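You operate a simulated robot arm through the tools that you are given. There is no shell and no other tool. Be economical: measure what you need, move in short steps, check, and stop when the job is done.

You run a simulated robot arm. Do the job below in one go: nothing can be reset, and whatever is moved stays where it is left.

Task
Sieve the mixed parts and tip the bolts into the bolt bin.
Fine: empty the short tray into the top sieve, shake till each sieve holds one kind, put tray and sieve back; spill 20 grams at most.

The check looks at the end state, three seconds after you hand in, the way a careful person would. Anything else that was tipped, shoved, dropped, spilled or broken makes it a failure.

Robot
A 6-joint arm with a fingered hand, hanging from a carriage that runs on a rail from [0.304, -0.004] to [-2.176, 0.026] (x, y) and turns from 6 to 694 degrees about z. Base frame: it is fixed where the carriage stands at the start and does not move with it; the origin is on the floor, on the carriage's upright axis, x ahead of it, y to its left, z up; the surface under the hand at the start is at about z = 0.8. Readings come in m, degrees, newtons and seconds.
With the tool pointing down near the work surface it reaches from about 0.1 to 0.62 m from the robot's upright axis, wherever it stands. Its first joint turns from -166.0 to 166.0 degrees. Places, roughly: bolt bin [0.4, -0.1, 0.8]; shaker frame [0.9, -0.3, 0.8]. Payload 4 kg.
Tool frame: the origin (TCP) lies between the finger pads and is the grasp point; the fingertips stand 0.029 m ahead of it; z points along the fingers, y is the line along which they close. The gripper opens to 0.1 m. The gripper's body begins 0.034 m behind the TCP. The gripper is a hand of 5 fingers: y runs from the thumb to the fingers, the wrist lies at [-0.015, -0.114, -0.189] in the tool frame, and closing takes about 1.5 s.
Orientation is that of the tool frame in the base frame, as a unit quaternion [x, y, z, w]. With the fingers straight down and the wrist toward the robot, the tool's x, y and z point along [0, 1, 0], [1, 0, 0] and [0, 0, -1] of the base frame.

Tools
- The arm moves only by the tool drive_tool. Its argument "rows" is a list of rows, each a list of 6 numbers: the shift along the tool's x, y, z in m, then the turn, a rotation vector about the tool's x, y, z in rad. In form: [[x, y, z, rx, ry, rz], ...]. A call has 1 to 20 rows; each row shifts and turns the commanded pose from where the row before left it, along the tool's axes as they then stand. "fingers" is the finger opening in m, from 0 to 0.1, set as the call begins (left out, the last holds). Each row takes 0.2 s and may step no farther than 0.05 m and 8.6 degrees from the row before; otherwise, or with a gripper value out of range, the whole call is refused. Where a pose cannot be reached the arm comes as near as it can. A force on the tool above 40 N (or 10 N above the force at the start of the call, whichever is more), or a blocked arm, ends the call early, and 0.2 s more pass. The fingers move at their own pace (about 0.108 m/s each) and stop on an object; they squeeze with about 26 N. The grip force told is the motor's: it shows also when the fingers shut on nothing. Time passes only in rows, and 0.2 s behind the last, so rows that do not move let the fingers close. It gives the time, the measured TCP pose, the force on the tool (base axes), the opening and the grip force at its end, in the units of the frame above (readings bear some noise), with the torque about the TCP (base axes, N m) and any sound that the robot's microphone picked up, and new pictures: "pictures" is both (left out), scene, wrist or none.
- Cameras (640 x 400 px; columns grow to the right, rows downward): "scene" is now at [0.2501, -0.0336, 1.7393]; the picture's right is [-0.54, -0.84, 0.00], its down [-0.76, 0.49, -0.41] and it looks along [0.35, -0.22, -0.91] (base axes); focal length 251 px, centre (320, 200). "wrist" rides on the gripper at [0.066, -0.086, -0.121] in the tool frame; the picture's right is [-0.76, 0.31, -0.58], its down [-0.59, -0.70, 0.40] and it looks along [-0.28, 0.64, 0.71] (tool axes); focal length 247 px, centre (320, 200). There is no depth. A picture from a camera that has moved, and an enlarged one, comes with that camera's place and axes in the base frame and with its lens.
- lift_body(by): slides the trunk up (or, below 0, down) by that many m; the arm and the scene camera ride with it, the base frame stays. It gives what a move gives, with no picture.
- drive_base(legs): drives the robot by 1 to 6 legs, each [ahead, left, turn to the left] in m, m and degrees, along the robot's own axes; the way and the turn of a leg run together, so that a leg with both is an arc; at most 1.5 m and 180 degrees a leg. The arm and the cameras ride along, it lands a little off, and it stops where it bumps. It keeps to its track: a leg is cut to what the track allows. It gives what a move gives, and a new picture of the scene camera.
- set_fingers(index, middle, ring, little, thumb_bend, thumb_turn): sets how far each is bent, from 0 (flat) to 1 (curled in); at 0.3 the hand is open as for a grip, at 0.7 the pads meet at the TCP. One left out holds its place. A second passes; each finger stops where it meets its share of the squeeze, and holds until it gets a number again. A gripper value or a shape takes the hand back. It gives what a move gives, with no picture; readings hold the bend of each and the force on index, middle, ring, little, thumb and palm. thumb_turn goes from beside the hand (0) to across from the fingers (1), as for a grip.
- hand_shape(shape): the hand has 5 fingers and takes this shape, open, in about a second: jaw (thumb against the fingers, like two jaws); tri (thumb and two fingers); tip (a fingertip pinch); poke (one finger out to press); point (the index stretched); flat (the hand flat); cup (the hand cupped); fist (a fist). The gripper value then closes the fingers along that shape, each until it touches; the sizes above hold for jaw. It gives what a move gives, with no picture.
- pan_tilt(pan, tilt): turns the head with the scene camera to pan (to the left, within 155 degrees either way) and tilt (down, from -29 to 69), counted from straight ahead of the robot. It gives what a move gives, and a new picture of the scene camera.
- inspect(camera, box): a new picture of the part [left, top, right, bottom] of that camera's present view, enlarged. The clock stands still meanwhile.
- finish_job(): hands the job in; it is judged then, once.

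Go step by step. Nothing tells you exact positions but the pictures and the camera data: compare them with the known pose of the tool, close in by small moves and look again before you grip or let go. The budget is 120 turns and 260 pictures, counting those below and the enlarged ones. Unless the task says otherwise, let go and move clear before handing in, and close with one line.

The tools are called after "Call:" as name(argument=value, ...) on one line, values as JSON. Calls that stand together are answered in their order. drive_tool: Moves the arm, as the interface text tells. Its arguments: {"type":"object","properties":{"rows":{"type":"array","items":{"type":"array","items":{"type":"number"}}},"fingers":{"type":"number"},"pictures":{"type":"string","enum":["both","scene","wrist","none"]}},"required":["rows"]} The other tools are called the same way: lift_body (by) slides the trunk up or down; hand_shape (shape) gives the hand a shape; set_fingers (index, middle, ring, little, thumb_bend, thumb_turn) moves the fingers one by one; drive_base (legs) drives the base; pan_tilt (pan, tilt) turns the head that bears the scene camera; inspect (camera, box) takes an enlarged picture of a part of a camera's view; finish_job () hands the job in.

At the start:

```text
time_s: 0.0
tcp_pos: [0.662, 0.003, 1.3688]
tcp_rot: [0.707, 0.708, 0.0, 0.0]
force: [-0.7, -0.7, -0.1]
torque: [-0.01, 0.01, -0.01]
grip_width: 0.1002
grasp_force: 0.0
shape: jaw
bend: [0.3, 0.3, 0.3, 0.3, 0.3, 0.98]
finger forces: [0.1, 0.0, 0.0, 0.1, 0.0, 0.0]
trunk travel left (down, up): [-0.475, 0.125]
robot x, y, heading: [-0.0005, -0.0, -0.0]
head pan, tilt: [-32.9, 65.6]
```

scene: 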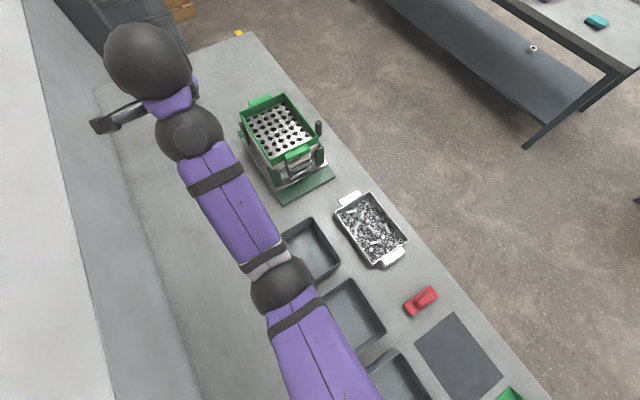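
wrist: 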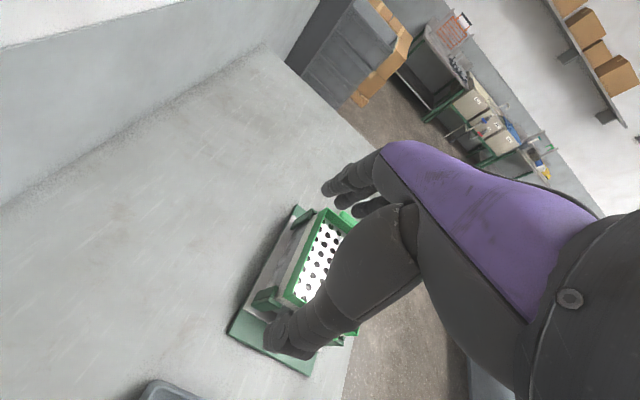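

The scene shows a sieve stack in a shaker frame, a tray of mixed parts, three bins, a red clamp-like item and a mat. I'll look closer at them first.

Call:
inspect(camera="scene", box=[220, 80, 350, 210])

Call:
inspect(camera="scene", box=[270, 180, 550, 400])

```text
3.08 times, centred on (285, 145) of scene
camera zoom: at [0.2501, -0.0336, 1.7393], right [-0.54, -0.84, 0.0], down [-0.76, 0.49, -0.41], along [0.35, -0.22, -0.91], focal length 772 px, centre (428, 369)
```

zoom: 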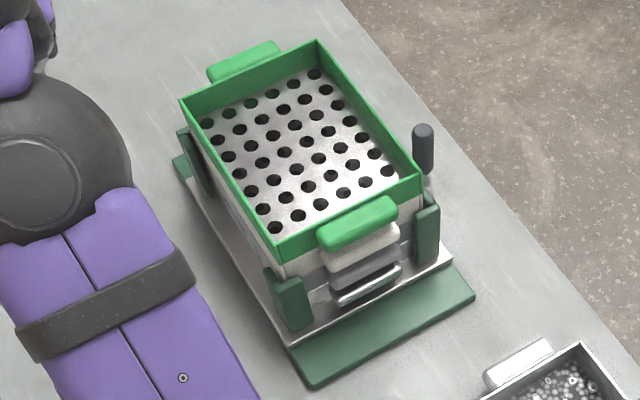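

```text
1.82 times, centred on (410, 290) of scene
camera zoom: at [0.2501, -0.0336, 1.7393], right [-0.54, -0.84, 0.0], down [-0.76, 0.49, -0.41], along [0.35, -0.22, -0.91], focal length 456 px, centre (156, 36)
```

zoom: 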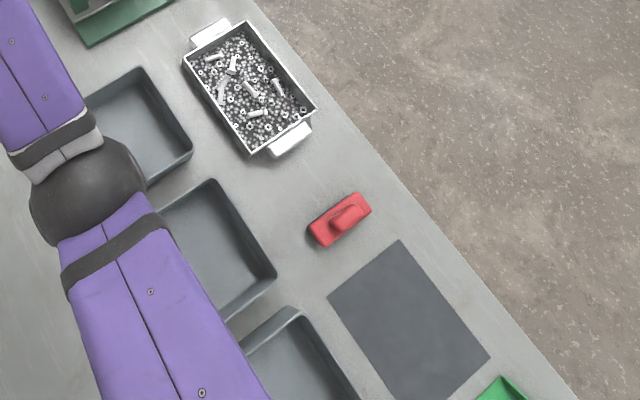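

Call:
pan_tilt(pan=-80, tilt=60)

Call:
pan_tilt(pan=-140, tilt=55)

Call:
pan_tilt(pan=-10, tilt=45)

```text
time_s: 1.1
tcp_pos: [0.6624, 0.0028, 1.3684]
tcp_rot: [0.707, 0.707, 0.001, 0.0]
force: [-0.3, -0.1, 0.3]
torque: [0.0, 0.0, -0.01]
grip_width: 0.0998
grasp_force: 0.1
shape: jaw
bend: [0.3, 0.3, 0.3, 0.3, 0.3, 0.98]
finger forces: [0.1, 0.1, 0.1, 0.0, 0.0, 0.0]
trunk travel left (down, up): [-0.475, 0.125]
robot x, y, heading: [-0.0024, -0.0, 0.0]
head pan, tilt: [-80.0, 60.0]
camera scene: at [0.2114, -0.0667, 1.7455], right [-0.98, -0.17, 0.0], down [-0.15, 0.85, -0.5], along [0.09, -0.49, -0.87], focal length 251 px, centre (320, 200)
```

scene: 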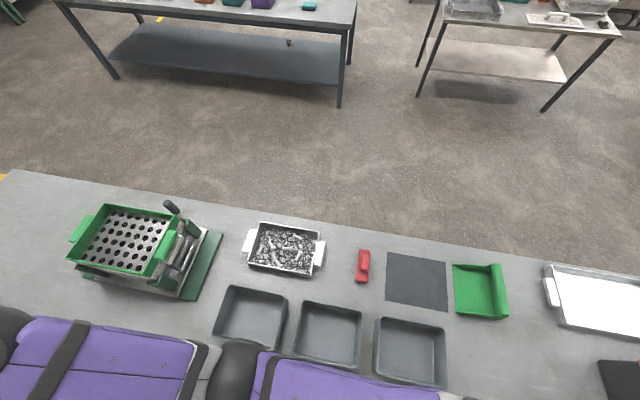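

```text
time_s: 2.5
tcp_pos: [0.6626, 0.0029, 1.3692]
tcp_rot: [0.707, 0.707, 0.0, 0.0]
force: [0.6, 0.2, 0.2]
torque: [0.03, 0.0, -0.03]
grip_width: 0.1
grasp_force: 0.0
shape: jaw
bend: [0.3, 0.3, 0.3, 0.3, 0.3, 0.98]
finger forces: [0.0, 0.0, 0.0, 0.0, 0.0, 0.0]
trunk travel left (down, up): [-0.475, 0.125]
robot x, y, heading: [0.0022, 0.0015, 0.2]
head pan, tilt: [-140.0, 55.0]
camera scene: at [0.1446, -0.0475, 1.7516], right [-0.64, 0.77, 0.0], down [0.63, 0.53, -0.57], along [-0.44, -0.37, -0.82], focal length 251 px, centre (320, 200)
```

scene: 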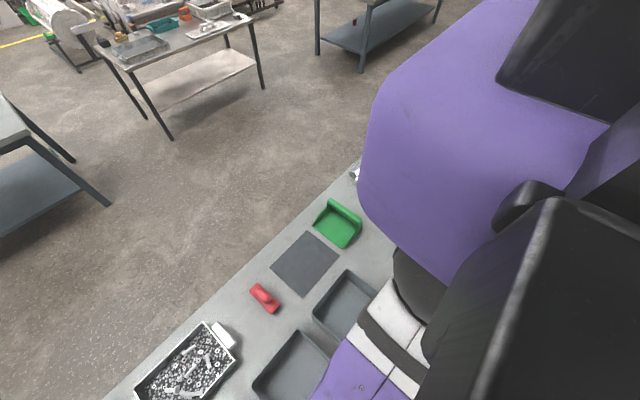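

```text
time_s: 4.6
tcp_pos: [0.663, 0.0033, 1.3683]
tcp_rot: [0.708, 0.707, -0.001, 0.0]
force: [-0.6, -0.1, -0.4]
torque: [-0.02, -0.03, -0.02]
grip_width: 0.0998
grasp_force: 0.1
shape: jaw
bend: [0.3, 0.3, 0.3, 0.3, 0.3, 0.98]
finger forces: [0.0, 0.0, 0.0, 0.1, 0.0, 0.1]
trunk travel left (down, up): [-0.475, 0.125]
robot x, y, heading: [0.0028, 0.0022, 0.0]
head pan, tilt: [-10.0, 45.0]
camera scene: at [0.2799, -0.0153, 1.765], right [-0.17, -0.98, 0.0], down [-0.7, 0.12, -0.71], along [0.7, -0.12, -0.71], focal length 251 px, centre (320, 200)
```

scene: 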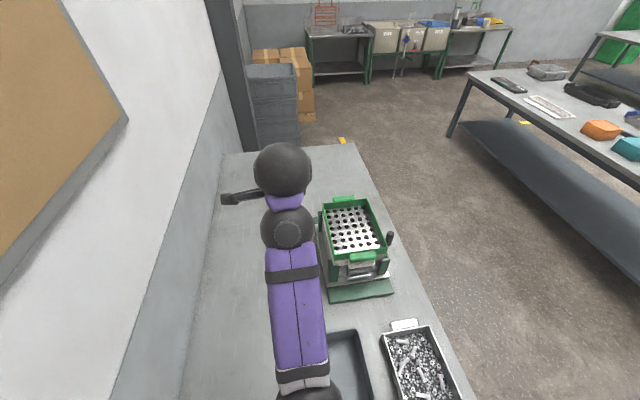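

Call:
pan_tilt(pan=-75, tilt=69)

Call:
inspect(camera="scene", box=[200, 160, 480, 340])

Call:
inspect(camera="scene", box=[30, 80, 230, 280])

Call:
inspect(camera="scene", box=[400, 160, 640, 400])

```text
time_s: 5.9
tcp_pos: [0.6621, 0.0028, 1.3696]
tcp_rot: [0.708, 0.707, 0.0, -0.001]
force: [-0.2, -0.3, -0.2]
torque: [0.02, 0.0, 0.0]
grip_width: 0.0999
grasp_force: 0.1
shape: jaw
bend: [0.3, 0.3, 0.3, 0.3, 0.3, 0.98]
finger forces: [0.0, 0.0, 0.1, 0.0, 0.1, 0.0]
trunk travel left (down, up): [-0.475, 0.125]
robot x, y, heading: [0.0004, -0.0002, 0.2]
head pan, tilt: [-75.0, 68.8]
camera scene: at [0.2143, -0.0551, 1.7362], right [-0.97, -0.26, 0.0], down [-0.24, 0.9, -0.36], along [0.09, -0.35, -0.93], focal length 251 px, centre (320, 200)
```

scene: 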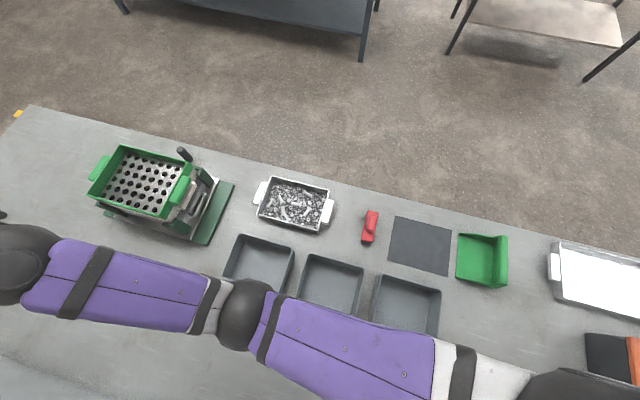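

```text
2.22 times, centred on (340, 250) of scene
camera zoom: at [0.2143, -0.0551, 1.7362], right [-0.97, -0.26, 0.0], down [-0.24, 0.9, -0.36], along [0.09, -0.35, -0.93], focal length 558 px, centre (276, 89)
```

zoom: 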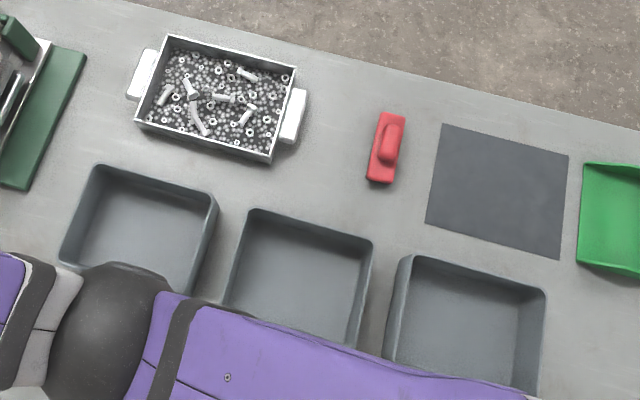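

```text
2.00 times, centred on (130, 180) of scene
camera zoom: at [0.2143, -0.0551, 1.7362], right [-0.97, -0.26, 0.0], down [-0.24, 0.9, -0.36], along [0.09, -0.35, -0.93], focal length 502 px, centre (700, 240)
```

zoom: 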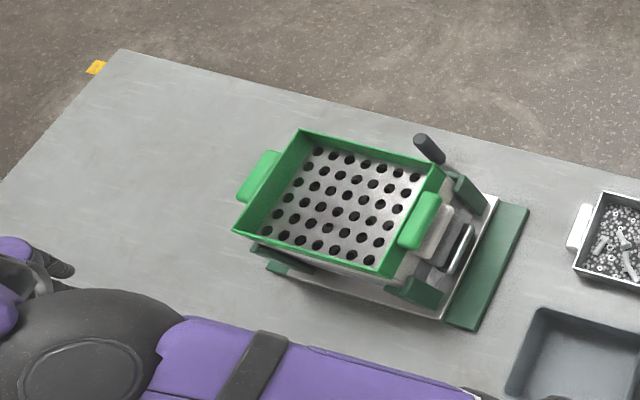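

```text
1.67 times, centred on (520, 280) of scene
camera zoom: at [0.2143, -0.0551, 1.7362], right [-0.97, -0.26, 0.0], down [-0.24, 0.9, -0.36], along [0.09, -0.35, -0.93], focal length 418 px, centre (-13, 67)
```

zoom: 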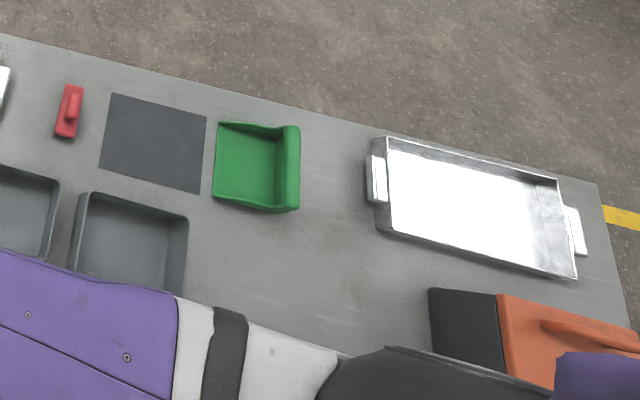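

Call:
inspect(camera="scene", box=[245, 165, 345, 240])

Call:
inspect(camera="scene", box=[80, 135, 240, 250])

Call:
inspect(camera="wrist", box=[200, 180, 400, 390])

```text
5.33 times, centred on (295, 202) of scene
camera zoom: at [0.2143, -0.0551, 1.7362], right [-0.97, -0.26, 0.0], down [-0.24, 0.9, -0.36], along [0.09, -0.35, -0.93], focal length 1338 px, centre (453, 187)
```

zoom: 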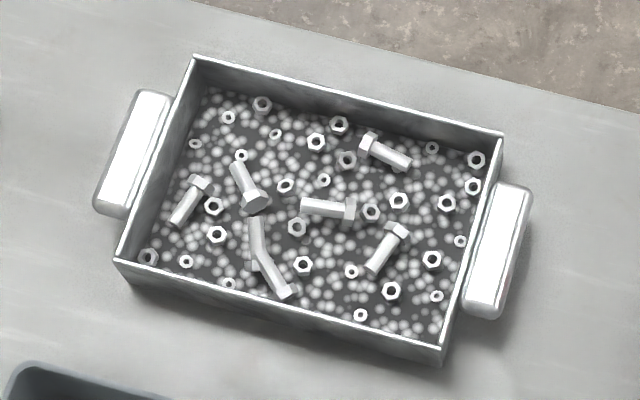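

```text
3.48 times, centred on (160, 192) of scene
camera zoom: at [0.2143, -0.0551, 1.7362], right [-0.97, -0.26, 0.0], down [-0.24, 0.9, -0.36], along [0.09, -0.35, -0.93], focal length 873 px, centre (876, 226)
```

zoom: 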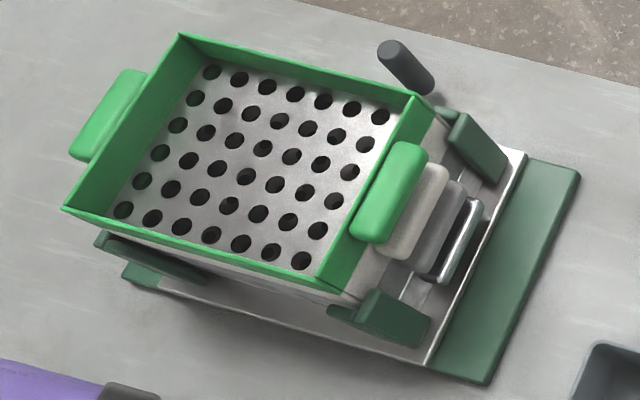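

```text
1.90 times, centred on (300, 285) of wrist
camera zoom: at [0.5765, 0.0682, 1.4893], right [0.31, -0.76, 0.58], down [-0.7, -0.59, -0.4], along [0.64, -0.28, -0.71], focal length 470 px, centre (358, 38)
```

zoom: 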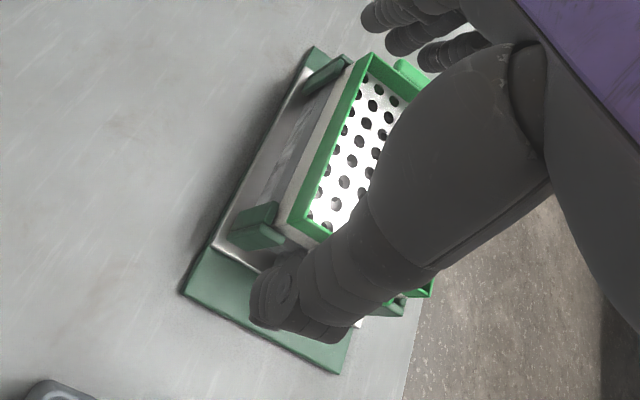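

Call:
drive_base(legs=[[-0.3, 0, 0]])

Call:
drive_tool(rows=[[0, 0, 0, 0, 0, 0.15], [0, 0, 0, 0, 0, 0.15], [0, 0, 0, 0, 0, 0.15], [0, 0, 0, 0, 0, 0.15], [0, 0, 0, 0, 0, 0.15], [0, 0, 0, 0, 0, 0.15], [0, 0, 0, 0, 0, 0.15], [0, 0, 0, 0, 0, 0.15], [0, 0, 0, 0, 0, 0.15], [0, 0, 0, 0, 0, 0.15], [0, 0, 0, 0, 0, 0.0708]])

```text
time_s: 8.0
tcp_pos: [0.3659, 0.0014, 1.3689]
tcp_rot: [0.709, 0.705, 0.0, 0.0]
force: [-0.3, -0.3, 0.6]
torque: [0.0, -0.01, -0.01]
grip_width: 0.1
grasp_force: 0.0
shape: jaw
bend: [0.3, 0.3, 0.3, 0.3, 0.3, 0.98]
finger forces: [0.0, 0.0, 0.1, 0.1, 0.0, 0.0]
trunk travel left (down, up): [-0.475, 0.125]
robot x, y, heading: [-0.299, 0.0058, -0.3]
head pan, tilt: [-75.0, 68.8]
camera scene: at [-0.0833, -0.0532, 1.7362], right [-0.97, -0.25, 0.0], down [-0.23, 0.9, -0.36], along [0.09, -0.35, -0.93], focal length 251 px, centre (320, 200)
```

scene: 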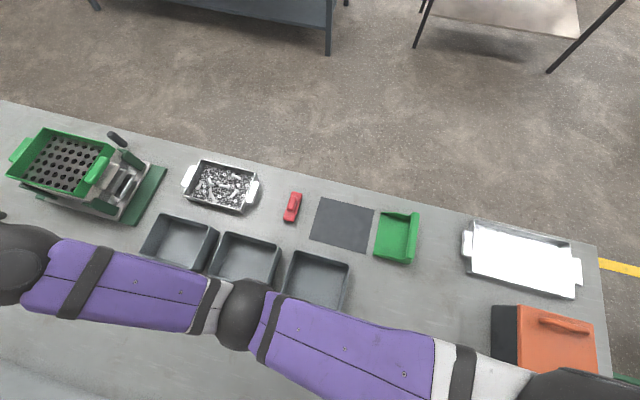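

```text
time_s: 10.4
tcp_pos: [0.3584, -0.0438, 1.3598]
tcp_rot: [0.994, -0.029, 0.02, -0.105]
force: [-0.6, 0.5, 0.3]
torque: [-0.01, 0.0, 0.01]
grip_width: 0.0999
grasp_force: 0.0
shape: jaw
bend: [0.3, 0.3, 0.3, 0.3, 0.3, 0.98]
finger forces: [0.0, 0.0, 0.0, 0.0, 0.1, 0.1]
out of reach, approached as far as the arm can: row 5, 6, 7, 8, 9, 10, 11
trunk travel left (down, up): [-0.475, 0.125]
robot x, y, heading: [-0.2983, 0.0048, -0.5]
head pan, tilt: [-75.0, 68.8]
camera scene: at [-0.0834, -0.0532, 1.7361], right [-0.97, -0.25, 0.0], down [-0.23, 0.9, -0.36], along [0.09, -0.35, -0.93], focal length 251 px, centre (320, 200)
camera wrist: at [0.4211, 0.0106, 1.4987], right [-0.8, -0.37, 0.47], down [-0.53, 0.8, -0.26], along [-0.28, -0.46, -0.84], focal length 247 px, centre (320, 200)
```

scene: 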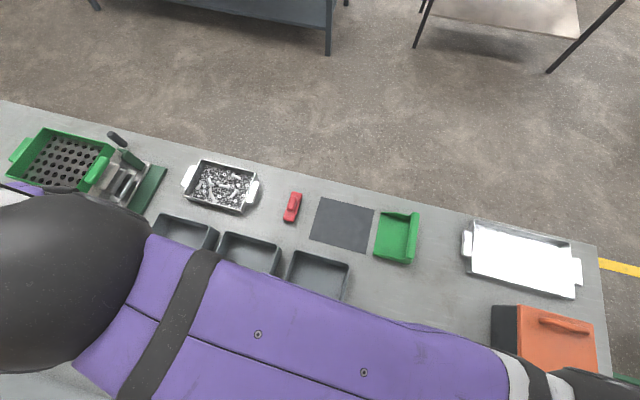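
wrist: 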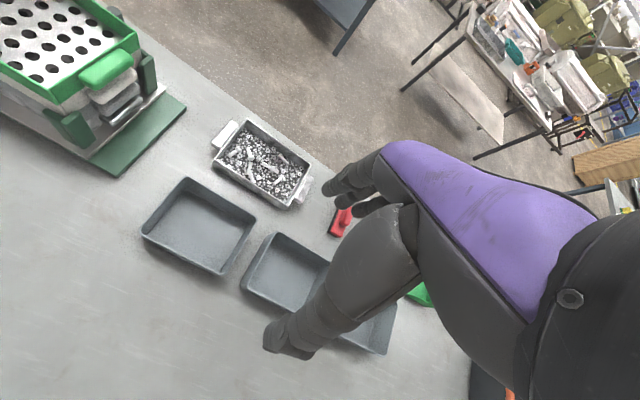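

Call:
inspect(camera="wrist", box=[200, 110, 320, 220])

Call:
inspect(camera="wrist", box=[0, 0, 200, 180])

```text
3.64 times, centred on (260, 165) of wrist
camera zoom: at [0.4211, 0.0106, 1.4987], right [-0.8, -0.37, 0.47], down [-0.53, 0.8, -0.26], along [-0.28, -0.46, -0.84], focal length 898 px, centre (538, 327)
```

zoom: 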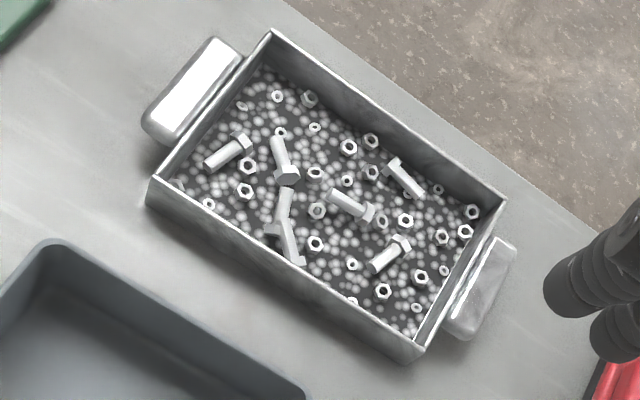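

```text
2.22 times, centred on (100, 90) of wrist
camera zoom: at [0.4211, 0.0106, 1.4987], right [-0.8, -0.37, 0.47], down [-0.53, 0.8, -0.26], along [-0.28, -0.46, -0.84], focal length 549 px, centre (809, 444)
```

zoom: 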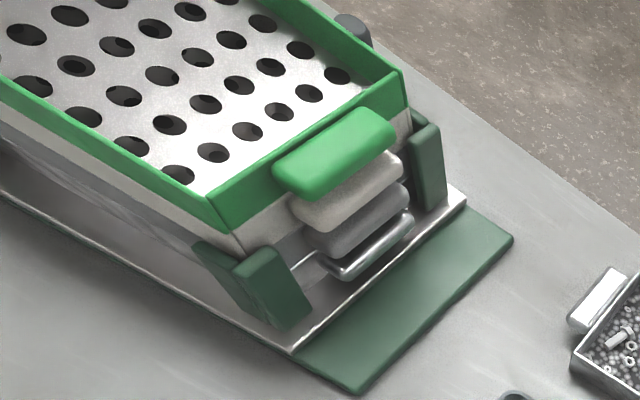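

Call:
drive_tool(rows=[[0, 0, 0, 0, 0, -0.15], [0, 0, 0, 0, 0, -0.15], [0, 0, 0, 0, 0, -0.15], [0, 0, 0, 0, 0, -0.15], [0, 0, 0, 0, 0, -0.15], [0, 0, 0, 0, 0, -0.15], [0, 0, 0, 0, 0, -0.15], [0, 0, 0, 0, 0, -0.15], [0, 0, 0, 0, 0, -0.15], [0, 0, 0, 0, 0, -0.15], [0, 0, 0, 0, 0, -0.0708]], pictures="none")

Call:
drive_base(legs=[[0.4, 0, 0]])

Call:
drive_tool(rows=[[-0.04, -0.025, 0, 0, 0, 0], [-0.04, -0.025, 0, 0, 0, 0], [-0.04, -0.025, 0, 0, 0, 0], [-0.04, -0.025, 0, 0, 0, 0], [-0.04, -0.025, 0, 0, 0, 0], [-0.04, -0.025, 0, 0, 0, 0], [-0.04, -0.025, 0, 0, 0, 0], [-0.04, -0.025, 0, 0, 0, 0], [-0.035, -0.02, 0, 0, 0, 0], [0, 0, 0.05, 0, 0, 0], [0, 0, 0.05, 0, 0, 0], [0, 0, 0.05, 0, 0, 0], [0, 0, 0.05, 0, 0, 0], [0, 0, 0.05, 0, 0, 0]])

```text
time_s: 12.8
tcp_pos: [0.4159, -0.0184, 1.3558]
tcp_rot: [0.721, 0.685, 0.089, -0.06]
force: [-0.4, 0.6, -0.1]
torque: [0.0, -0.01, -0.01]
grip_width: 0.1
grasp_force: 0.1
shape: jaw
bend: [0.3, 0.3, 0.3, 0.3, 0.3, 0.98]
finger forces: [0.0, 0.1, 0.1, 0.1, 0.0, 0.0]
out of reach, approached as far as the arm can: row 1, 2, 3, 4, 5, 7
trunk travel left (down, up): [-0.475, 0.125]
robot x, y, heading: [-0.2958, 0.003, -0.4]
head pan, tilt: [-75.0, 68.8]
```

```text
time_s: 15.2
tcp_pos: [0.816, -0.0227, 1.3566]
tcp_rot: [0.722, 0.684, 0.089, -0.06]
force: [1.5, -0.3, -0.4]
torque: [0.01, -0.02, 0.0]
grip_width: 0.0995
grasp_force: 0.0
shape: jaw
bend: [0.3, 0.3, 0.3, 0.3, 0.3, 0.98]
finger forces: [0.1, 0.0, 0.0, 0.0, 0.1, 0.1]
trunk travel left (down, up): [-0.475, 0.125]
robot x, y, heading: [0.1031, -0.0021, -0.4]
head pan, tilt: [-75.0, 68.8]
camera scene: at [0.3161, -0.0577, 1.7361], right [-0.97, -0.25, 0.0], down [-0.24, 0.9, -0.36], along [0.09, -0.35, -0.93], focal length 251 px, centre (320, 200)
```

scene: 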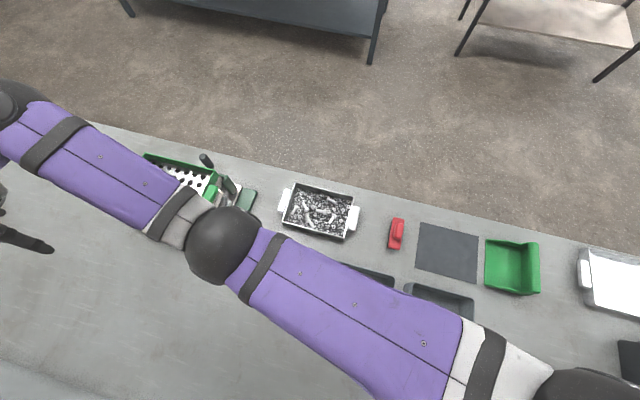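

```text
time_s: 18.2
tcp_pos: [0.6765, -0.3234, 0.9946]
tcp_rot: [0.722, 0.684, 0.088, -0.059]
force: [-0.1, 0.0, 0.2]
torque: [0.01, 0.02, 0.02]
grip_width: 0.0999
grasp_force: 0.1
shape: jaw
bend: [0.3, 0.3, 0.3, 0.3, 0.3, 0.98]
finger forces: [0.1, 0.1, 0.1, 0.0, 0.0, 0.0]
out of reach, approached as far as the arm can: row 1, 2, 3, 4, 5, 6, 7
trunk travel left (down, up): [-0.475, 0.125]
robot x, y, heading: [0.1, -0.0009, -0.5]
head pan, tilt: [-75.0, 68.8]
camera scene: at [0.3162, -0.0578, 1.7362], right [-0.97, -0.25, 0.0], down [-0.24, 0.9, -0.36], along [0.09, -0.35, -0.93], focal length 251 px, centre (320, 200)
camera wrist: at [0.5879, -0.2796, 1.1239], right [0.24, -0.88, 0.42], down [-0.71, -0.45, -0.54], along [0.66, -0.17, -0.73], focal length 247 px, centre (320, 200)
```

scene: 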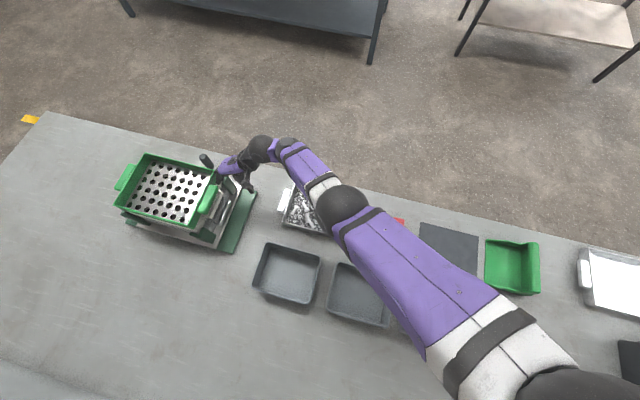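
wrist: 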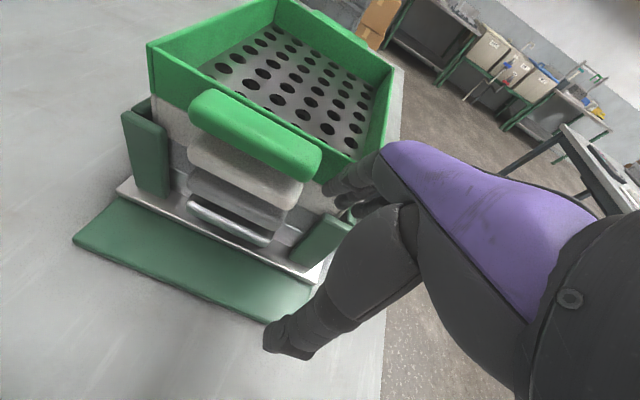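

Call:
drive_tool(rows=[[0, -0.045, -0.02, 0, 0, 0], [0, -0.045, 0, 0, 0, 0], [0, -0.02, 0, 0.0205, -0.104, -0.027], [-0.01, -0.02, 0, 0.0205, -0.104, -0.027], [-0.015, 0, 0, 0, 0, 0]])

```text
time_s: 19.4
tcp_pos: [0.5457, -0.345, 1.0102]
tcp_rot: [0.706, 0.708, 0.0, -0.001]
force: [0.1, 0.2, -0.3]
torque: [-0.01, 0.01, -0.01]
grip_width: 0.0998
grasp_force: 0.0
shape: jaw
bend: [0.3, 0.3, 0.3, 0.3, 0.3, 0.98]
finger forces: [0.1, 0.0, 0.1, 0.0, 0.0, 0.0]
trunk travel left (down, up): [-0.475, 0.125]
robot x, y, heading: [0.1014, -0.0019, -0.3]
head pan, tilt: [-75.0, 68.8]
camera scene: at [0.3161, -0.0575, 1.7361], right [-0.97, -0.25, 0.0], down [-0.24, 0.9, -0.36], along [0.09, -0.35, -0.93], focal length 251 px, centre (320, 200)
camera wrist: at [0.4599, -0.2806, 1.1308], right [0.31, -0.76, 0.58], down [-0.7, -0.59, -0.4], along [0.64, -0.28, -0.71], focal length 247 px, centre (320, 200)
```

scene: 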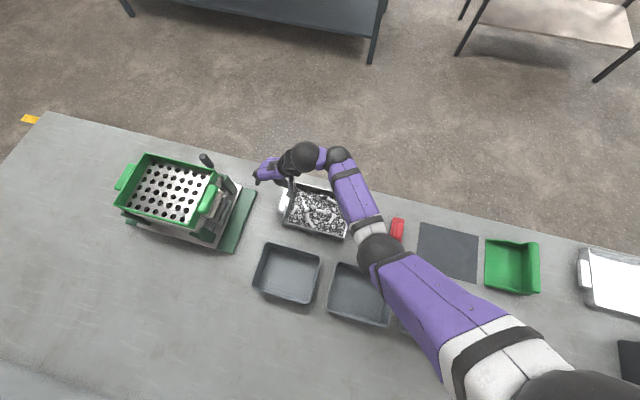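
wrist: 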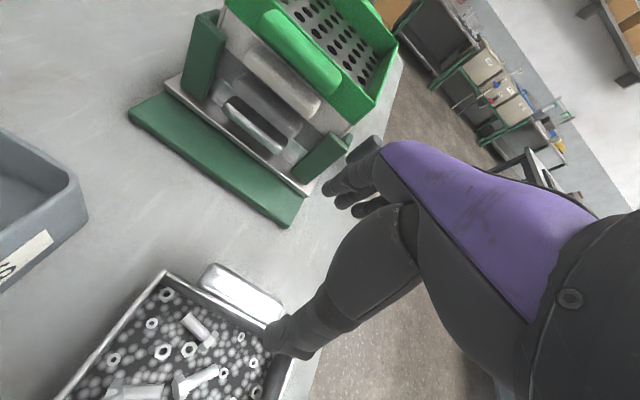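

Call:
inspect(camera="wrist", box=[0, 120, 120, 300])

Call:
inspect(camera="wrist", box=[100, 240, 340, 400])

Call:
inspect(camera="wrist", box=[120, 0, 400, 230])

```text
2.22 times, centred on (60, 210) of wrist
camera zoom: at [0.4599, -0.2806, 1.1308], right [0.31, -0.76, 0.58], down [-0.7, -0.59, -0.4], along [0.64, -0.28, -0.71], focal length 549 px, centre (898, 178)
```

zoom: 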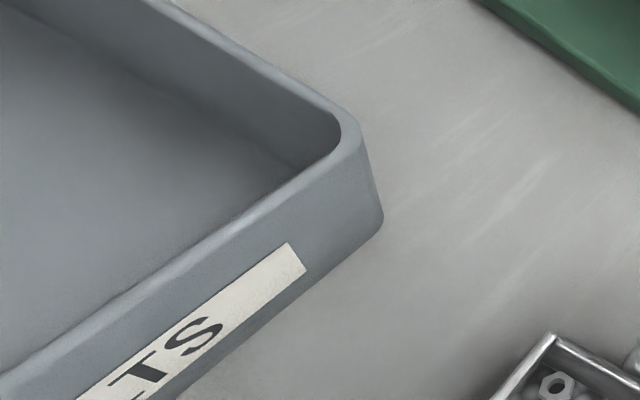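

```text
2.50 times, centred on (220, 320) of wrist
camera zoom: at [0.4599, -0.2806, 1.1308], right [0.31, -0.76, 0.58], down [-0.7, -0.59, -0.4], along [0.64, -0.28, -0.71], focal length 617 px, centre (570, -100)
```

zoom: 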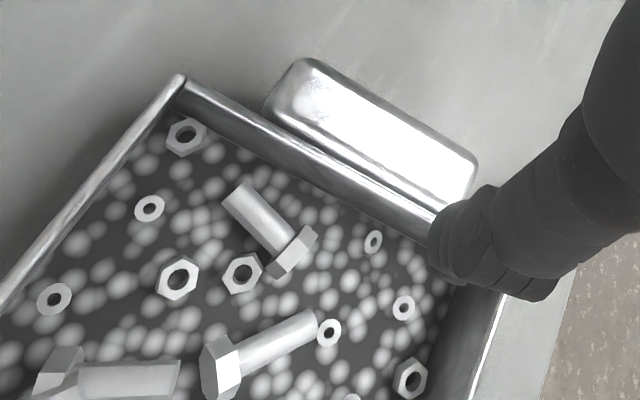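

```text
1.74 times, centred on (260, 115) of wrist
camera zoom: at [0.4599, -0.2806, 1.1308], right [0.31, -0.76, 0.58], down [-0.7, -0.59, -0.4], along [0.64, -0.28, -0.71], focal length 430 px, centre (424, 348)
```

zoom: 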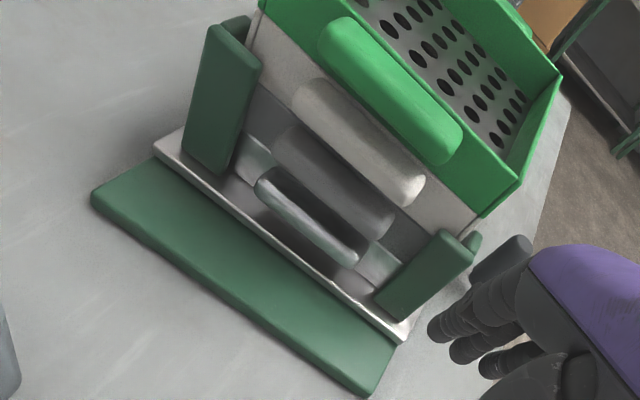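

Call:
drive_tool(rows=[[-0.008, -0.016, 0.04, 0, 0, 0], [0, 0, 0.045, 0, 0, 0], [0, 0, 0.03, 0, 0, 0], [0, 0, 0, 0, 0, 0]], fingers=0.08)

Call:
inspect(camera="scene", box=[240, 130, 380, 250])

Call:
inspect(camera="wrist", box=[140, 160, 400, 400])

```text
time_s: 20.4
tcp_pos: [0.5296, -0.3547, 0.8941]
tcp_rot: [0.707, 0.707, 0.001, -0.001]
force: [0.2, 0.5, 0.1]
torque: [0.0, 0.03, 0.0]
grip_width: 0.0803
grasp_force: 0.1
shape: jaw
bend: [0.37, 0.33, 0.25, 0.37, 0.3, 0.99]
finger forces: [0.1, 0.0, 0.0, 0.0, 0.1, 0.0]
trunk travel left (down, up): [-0.475, 0.125]
robot x, y, heading: [0.1058, -0.0005, -0.1]
head pan, tilt: [-75.0, 68.8]
camera scene: at [0.3161, -0.0577, 1.7361], right [-0.97, -0.25, 0.0], down [-0.24, 0.9, -0.36], along [0.09, -0.35, -0.93], focal length 251 px, centre (320, 200)
camera wrist: at [0.443, -0.29, 1.0153], right [0.31, -0.76, 0.58], down [-0.7, -0.59, -0.4], along [0.64, -0.28, -0.71], focal length 247 px, centre (320, 200)
```

scene: 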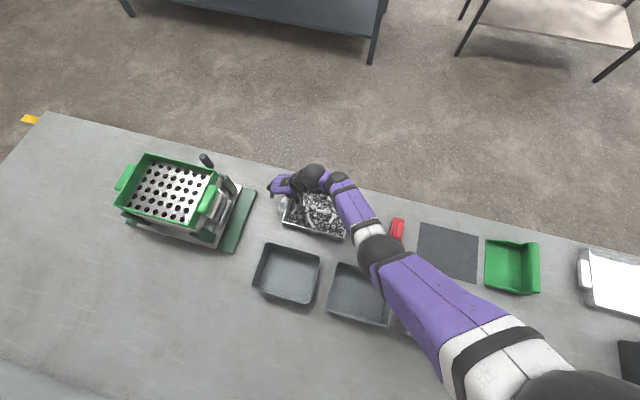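
wrist: 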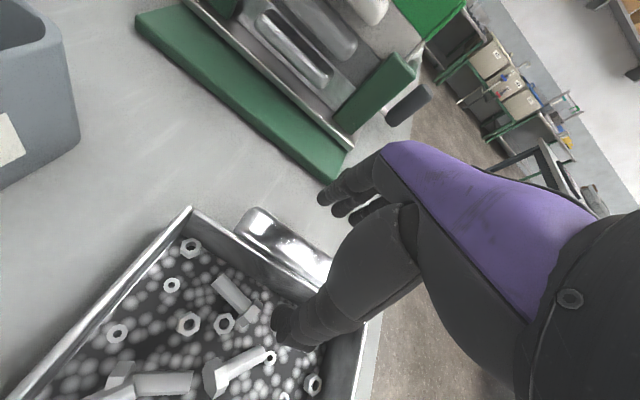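

```text
3.33 times, centred on (310, 190) of scene
camera zoom: at [0.3161, -0.0577, 1.7361], right [-0.97, -0.25, 0.0], down [-0.24, 0.9, -0.36], along [0.09, -0.35, -0.93], focal length 836 px, centre (353, 233)
```

zoom: 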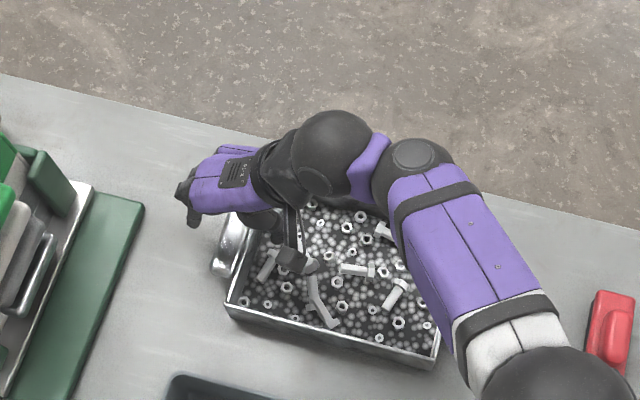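

```text
1.67 times, centred on (270, 280) of wrist
camera zoom: at [0.443, -0.29, 1.0153], right [0.31, -0.76, 0.58], down [-0.7, -0.59, -0.4], along [0.64, -0.28, -0.71], focal length 412 px, centre (403, 67)
```

zoom: 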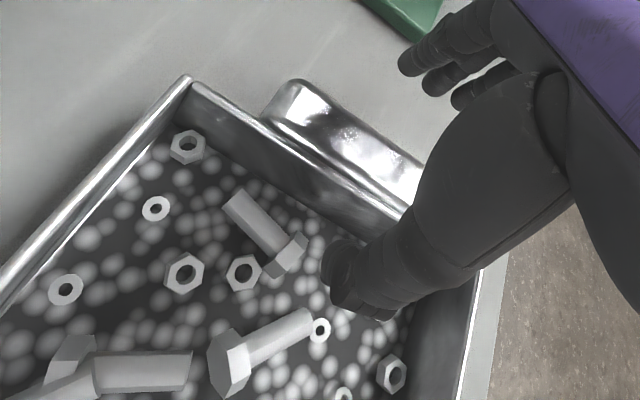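

Call:
drive_tool(rows=[[0, 0, 0.02, 0, 0, 0], [0, 0, 0.02, 0, 0, 0], [0, 0, 0.003, 0, 0, 0]], pictures="wrist")

Call:
inspect(camera="wrist", box=[140, 160, 400, 400])

```text
time_s: 21.2
tcp_pos: [0.5303, -0.3538, 0.8515]
tcp_rot: [0.707, 0.707, 0.001, 0.0]
force: [0.4, 0.3, 0.1]
torque: [0.0, 0.02, 0.02]
grip_width: 0.0802
grasp_force: 0.2
shape: jaw
bend: [0.37, 0.33, 0.25, 0.37, 0.3, 0.99]
finger forces: [0.0, 0.1, 0.0, 0.0, 0.1, 0.0]
trunk travel left (down, up): [-0.475, 0.125]
robot x, y, heading: [0.1016, 0.0002, -0.5]
head pan, tilt: [-75.0, 68.8]
camera wrist: at [0.4437, -0.2881, 0.9725], right [0.31, -0.76, 0.58], down [-0.7, -0.59, -0.4], along [0.64, -0.28, -0.71], focal length 247 px, centre (320, 200)
```

wrist: 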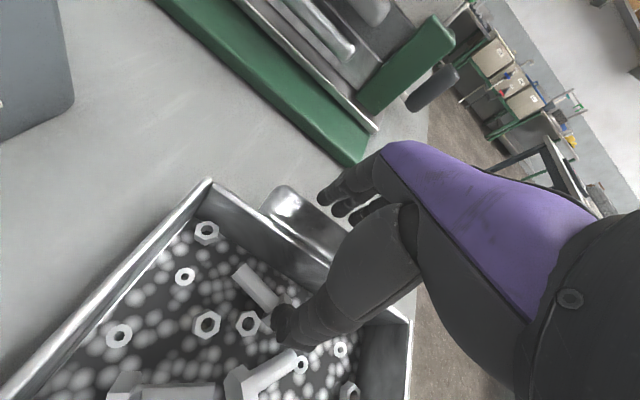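

```text
1.67 times, centred on (270, 280) of wrist
camera zoom: at [0.4437, -0.2881, 0.9725], right [0.31, -0.76, 0.58], down [-0.7, -0.59, -0.4], along [0.64, -0.28, -0.71], focal length 412 px, centre (403, 67)
```

zoom: 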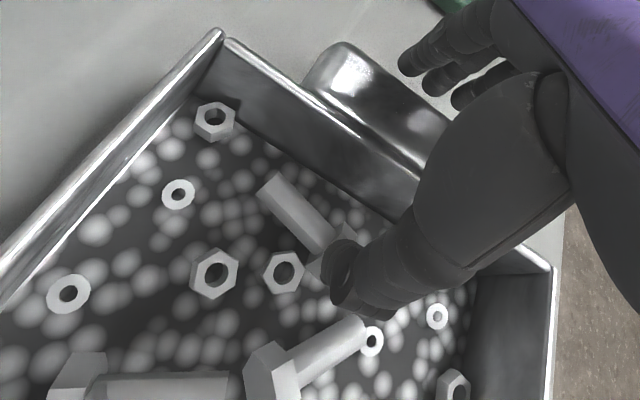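

Call:
drive_tool(rows=[[0, 0, 0, 0, 0, 0], [0, 0, 0, 0, 0, 0], [0, 0, 0, 0, 0, 0], [0, 0, 0, 0, 0, 0], [0, 0, 0, 0, 0, 0], [0, 0, 0, 0, 0, 0], [0, 0, 0, 0, 0, 0]], fingers=0.0, pictures="wrist")

Call:
inspect(camera="wrist", box=[140, 160, 400, 400])

```text
time_s: 22.9
tcp_pos: [0.5303, -0.354, 0.8517]
tcp_rot: [0.707, 0.707, 0.001, 0.0]
force: [3.1, -0.4, 0.3]
torque: [-0.03, -0.01, 0.14]
grip_width: 0.0323
grasp_force: 25.9
shape: jaw
bend: [0.46, 0.48, 0.75, 0.53, 0.46, 1.0]
finger forces: [12.7, 6.9, 3.1, 2.3, 22.6, 0.0]
trunk travel left (down, up): [-0.475, 0.125]
robot x, y, heading: [0.0987, -0.0035, -0.2]
head pan, tilt: [-75.0, 68.8]
camera wrist: at [0.4441, -0.2881, 0.9728], right [0.31, -0.76, 0.58], down [-0.7, -0.59, -0.4], along [0.64, -0.28, -0.71], focal length 247 px, centre (320, 200)
```

wrist: 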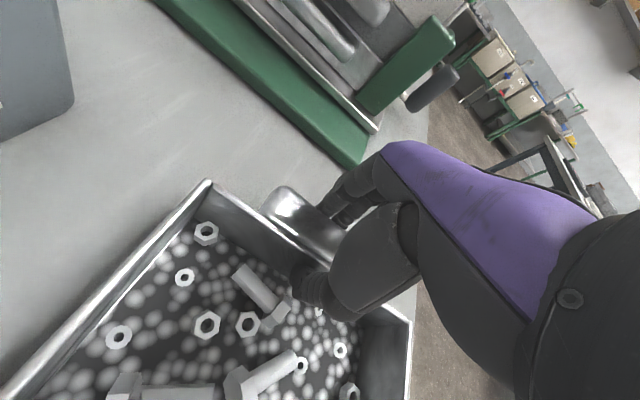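

```text
1.67 times, centred on (270, 280) of wrist
camera zoom: at [0.4441, -0.2881, 0.9728], right [0.31, -0.76, 0.58], down [-0.7, -0.59, -0.4], along [0.64, -0.28, -0.71], focal length 412 px, centre (403, 67)
```

zoom: 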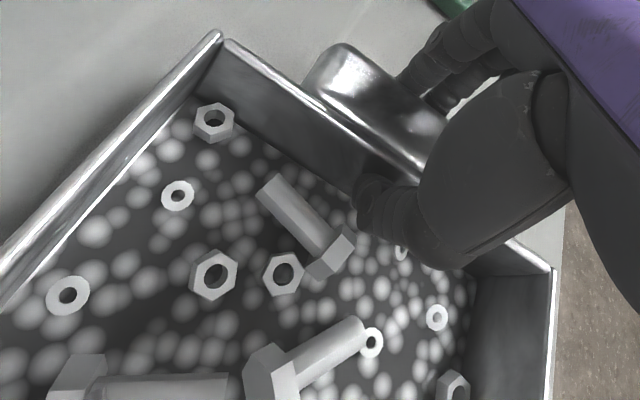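

Call:
drive_tool(rows=[[0, 0, -0.005, 0, 0, 0], [0, 0, -0.005, 0, 0, 0], [0, 0, -0.005, 0, 0, 0], [0, 0, -0.005, 0, 0, 0], [0, 0, -0.005, 0, 0, 0], [0, 0, 0, 0, 0, 0]], pictures="both")

Call:
inspect(camera="scene", box=[240, 130, 380, 250])

```text
time_s: 24.2
tcp_pos: [0.5298, -0.3522, 0.8765]
tcp_rot: [0.707, 0.707, 0.001, 0.0]
force: [-0.2, -0.5, -5.2]
torque: [-0.07, -0.44, 0.16]
grip_width: 0.0304
grasp_force: 26.0
shape: jaw
bend: [0.47, 0.49, 0.75, 0.54, 0.51, 1.0]
finger forces: [12.5, 6.5, 3.1, 1.6, 24.6, 0.0]
trunk travel left (down, up): [-0.475, 0.125]
robot x, y, heading: [0.1044, -0.0029, -0.5]
head pan, tilt: [-75.0, 68.8]
camera scene: at [0.316, -0.0577, 1.7361], right [-0.97, -0.25, 0.0], down [-0.24, 0.9, -0.36], along [0.09, -0.35, -0.93], focal length 251 px, centre (320, 200)
camera wrist: at [0.4437, -0.2872, 0.9978], right [0.31, -0.76, 0.58], down [-0.7, -0.59, -0.4], along [0.64, -0.28, -0.71], focal length 247 px, centre (320, 200)
```

scene: 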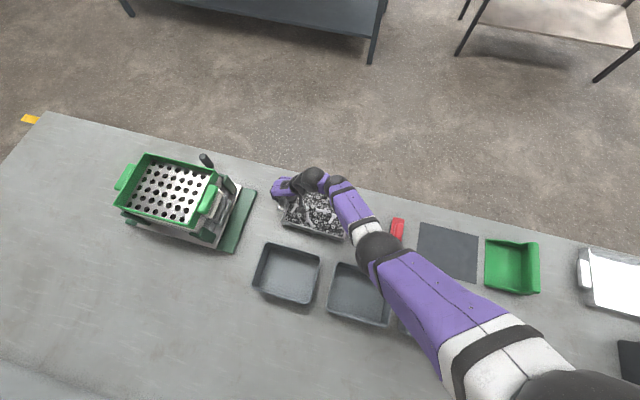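
wrist: 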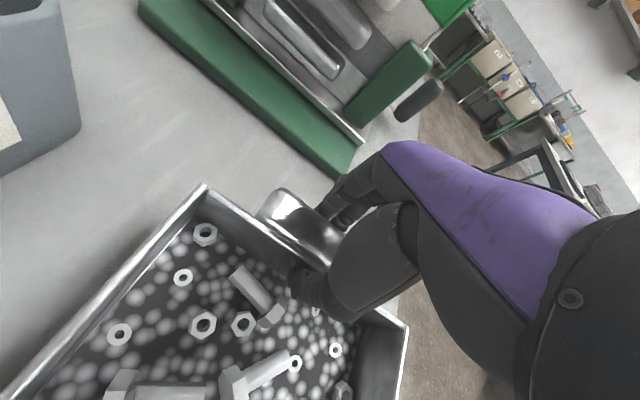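

```text
3.33 times, centred on (310, 190) of scene
camera zoom: at [0.316, -0.0577, 1.7361], right [-0.97, -0.25, 0.0], down [-0.24, 0.9, -0.36], along [0.09, -0.35, -0.93], focal length 836 px, centre (353, 233)
```

zoom: 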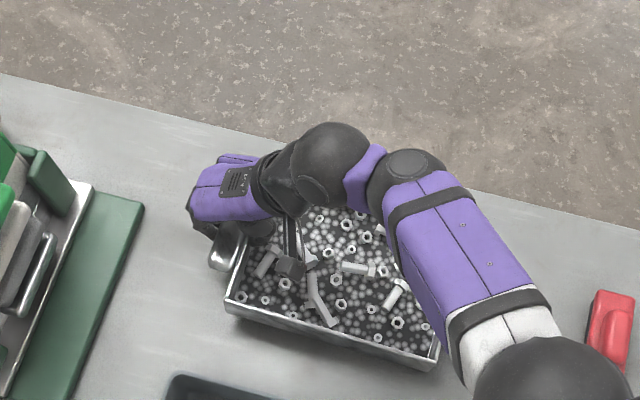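

Call:
drive_tool(rows=[[0, 0, -0.006, 0, 0, 0], [0, 0, -0.006, 0, 0, 0], [0, 0, -0.006, 0, 0, 0], [0, 0, -0.006, 0, 0, 0], [0, 0, -0.006, 0, 0, 0], [0, 0, 0, 0, 0, 0], [0, 0, 0, 0, 0, 0]], pictures="both")

Call:
inspect(camera="scene", box=[240, 130, 380, 250])

```text
time_s: 25.9
tcp_pos: [0.5288, -0.3533, 0.9073]
tcp_rot: [0.707, 0.707, 0.0, -0.001]
force: [-0.1, 0.1, -6.0]
torque: [-0.06, -0.35, 0.04]
grip_width: 0.029
grasp_force: 26.0
shape: jaw
bend: [0.47, 0.5, 0.75, 0.55, 0.53, 1.0]
finger forces: [11.2, 4.3, 3.5, 0.0, 24.7, 0.0]
trunk travel left (down, up): [-0.475, 0.125]
robot x, y, heading: [0.1028, -0.0009, -0.6]
head pan, tilt: [-75.0, 68.8]
camera scene: at [0.316, -0.0577, 1.7361], right [-0.97, -0.25, 0.0], down [-0.24, 0.9, -0.36], along [0.09, -0.35, -0.93], focal length 251 px, centre (320, 200)
camera wrist: at [0.4428, -0.2876, 1.0276], right [0.31, -0.76, 0.58], down [-0.7, -0.59, -0.4], along [0.64, -0.28, -0.71], focal length 247 px, centre (320, 200)
```

scene: 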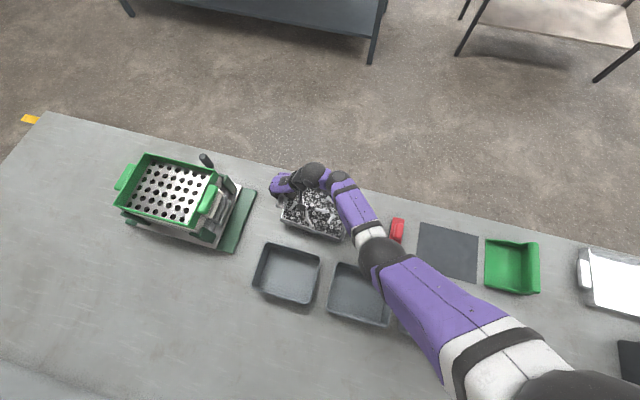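
wrist: 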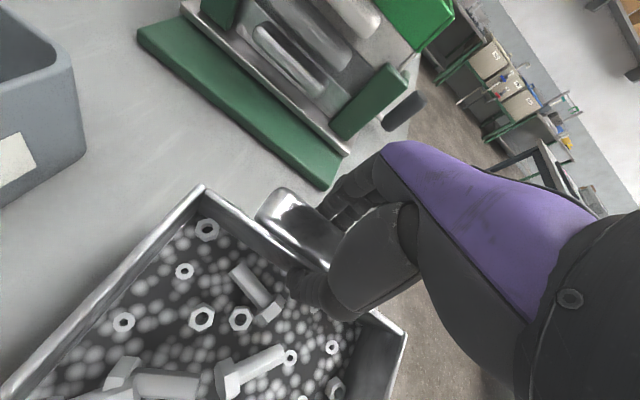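

```text
3.33 times, centred on (310, 190) of scene
camera zoom: at [0.316, -0.0577, 1.7361], right [-0.97, -0.25, 0.0], down [-0.24, 0.9, -0.36], along [0.09, -0.35, -0.93], focal length 836 px, centre (353, 233)
```

zoom: 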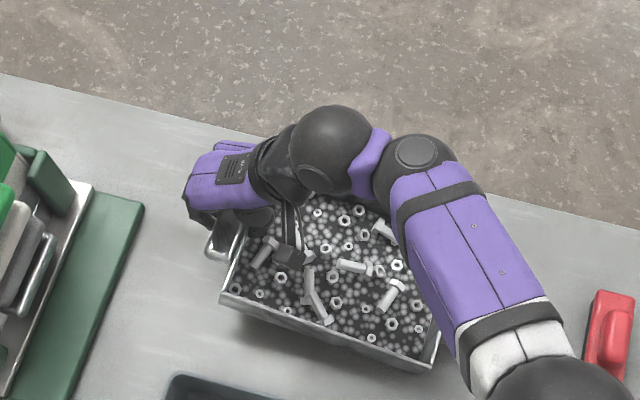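

Call:
drive_tool(rows=[[0, 0, 0.01, 0, 0, 0], [0, 0, 0.01, 0, 0, 0], [0, 0, 0.01, 0, 0, 0], [0, 0, 0.01, 0, 0, 0], [0, 0, 0.01, 0, 0, 0], [0, 0, 0.004, 0, 0, 0], [0, 0, 0, 0, 0, 0]], pictures="none")

Call:
drive_tool(rows=[[0, 0, 0, 0, 0, 0], [0, 0, 0, 0, 0, 0], [0, 0, 0, 0, 0, 0], [0, 0, -0.02, 0, 0, 0], [0, 0, -0.04, 0, 0, 0], [0, 0, -0.05, 0, 0, 0], [0, 0, -0.05, 0, 0, 0]], fingers=0.08)

Call:
inspect(camera="wrist", box=[0, 200, 340, 400])

```text
time_s: 27.4
tcp_pos: [0.5295, -0.3532, 0.8529]
tcp_rot: [0.707, 0.707, 0.001, -0.001]
force: [2.1, 0.0, -1.6]
torque: [0.11, 0.45, 0.18]
grip_width: 0.0335
grasp_force: 26.0
shape: jaw
bend: [0.46, 0.49, 0.74, 0.53, 0.46, 1.0]
finger forces: [16.1, 8.4, 3.6, 2.1, 26.9, 0.0]
trunk travel left (down, up): [-0.475, 0.125]
robot x, y, heading: [0.1035, -0.0004, -0.0]
head pan, tilt: [-75.0, 68.8]
```

```text
time_s: 29.1
tcp_pos: [0.5299, -0.3508, 1.0152]
tcp_rot: [0.707, 0.707, 0.0, -0.001]
force: [-1.0, 1.0, 0.0]
torque: [-0.02, 0.01, -0.01]
grip_width: 0.0798
grasp_force: 0.1
shape: jaw
bend: [0.38, 0.33, 0.25, 0.37, 0.3, 0.99]
finger forces: [0.0, 0.0, 0.0, 0.1, 0.1, 0.1]
trunk travel left (down, up): [-0.475, 0.125]
robot x, y, heading: [0.0995, -0.0046, -0.8]
head pan, tilt: [-75.0, 68.8]
camera scene: at [0.3161, -0.0576, 1.7361], right [-0.97, -0.25, 0.0], down [-0.24, 0.9, -0.36], along [0.09, -0.35, -0.93], focal length 251 px, centre (320, 200)
camera wrist: at [0.4444, -0.2854, 1.1364], right [0.31, -0.76, 0.58], down [-0.7, -0.59, -0.4], along [0.64, -0.28, -0.71], focal length 247 px, centre (320, 200)
```

scene: 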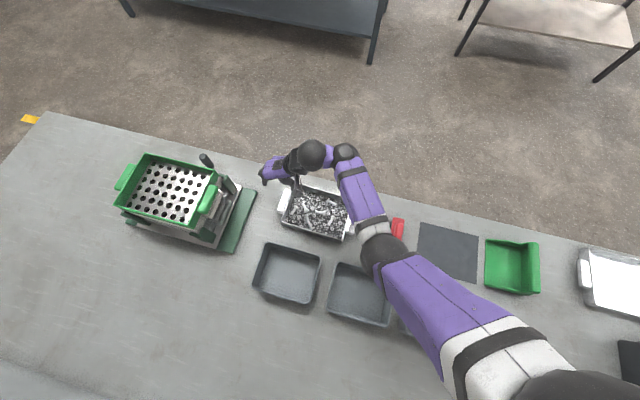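
wrist: 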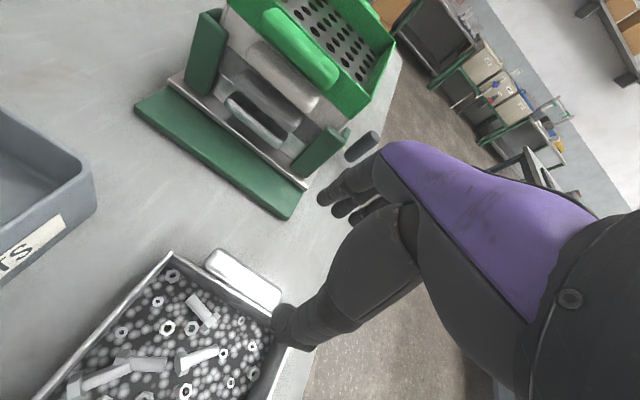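

```text
1.88 times, centred on (170, 300) of wrist
camera zoom: at [0.4444, -0.2854, 1.1364], right [0.31, -0.76, 0.58], down [-0.7, -0.59, -0.4], along [0.64, -0.28, -0.71], focal length 465 px, centre (602, 12)
```

zoom: 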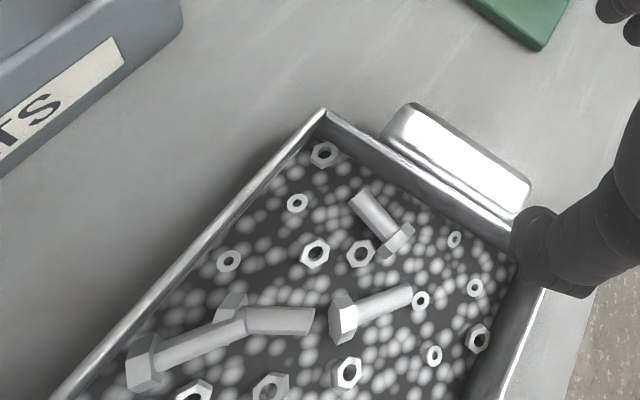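

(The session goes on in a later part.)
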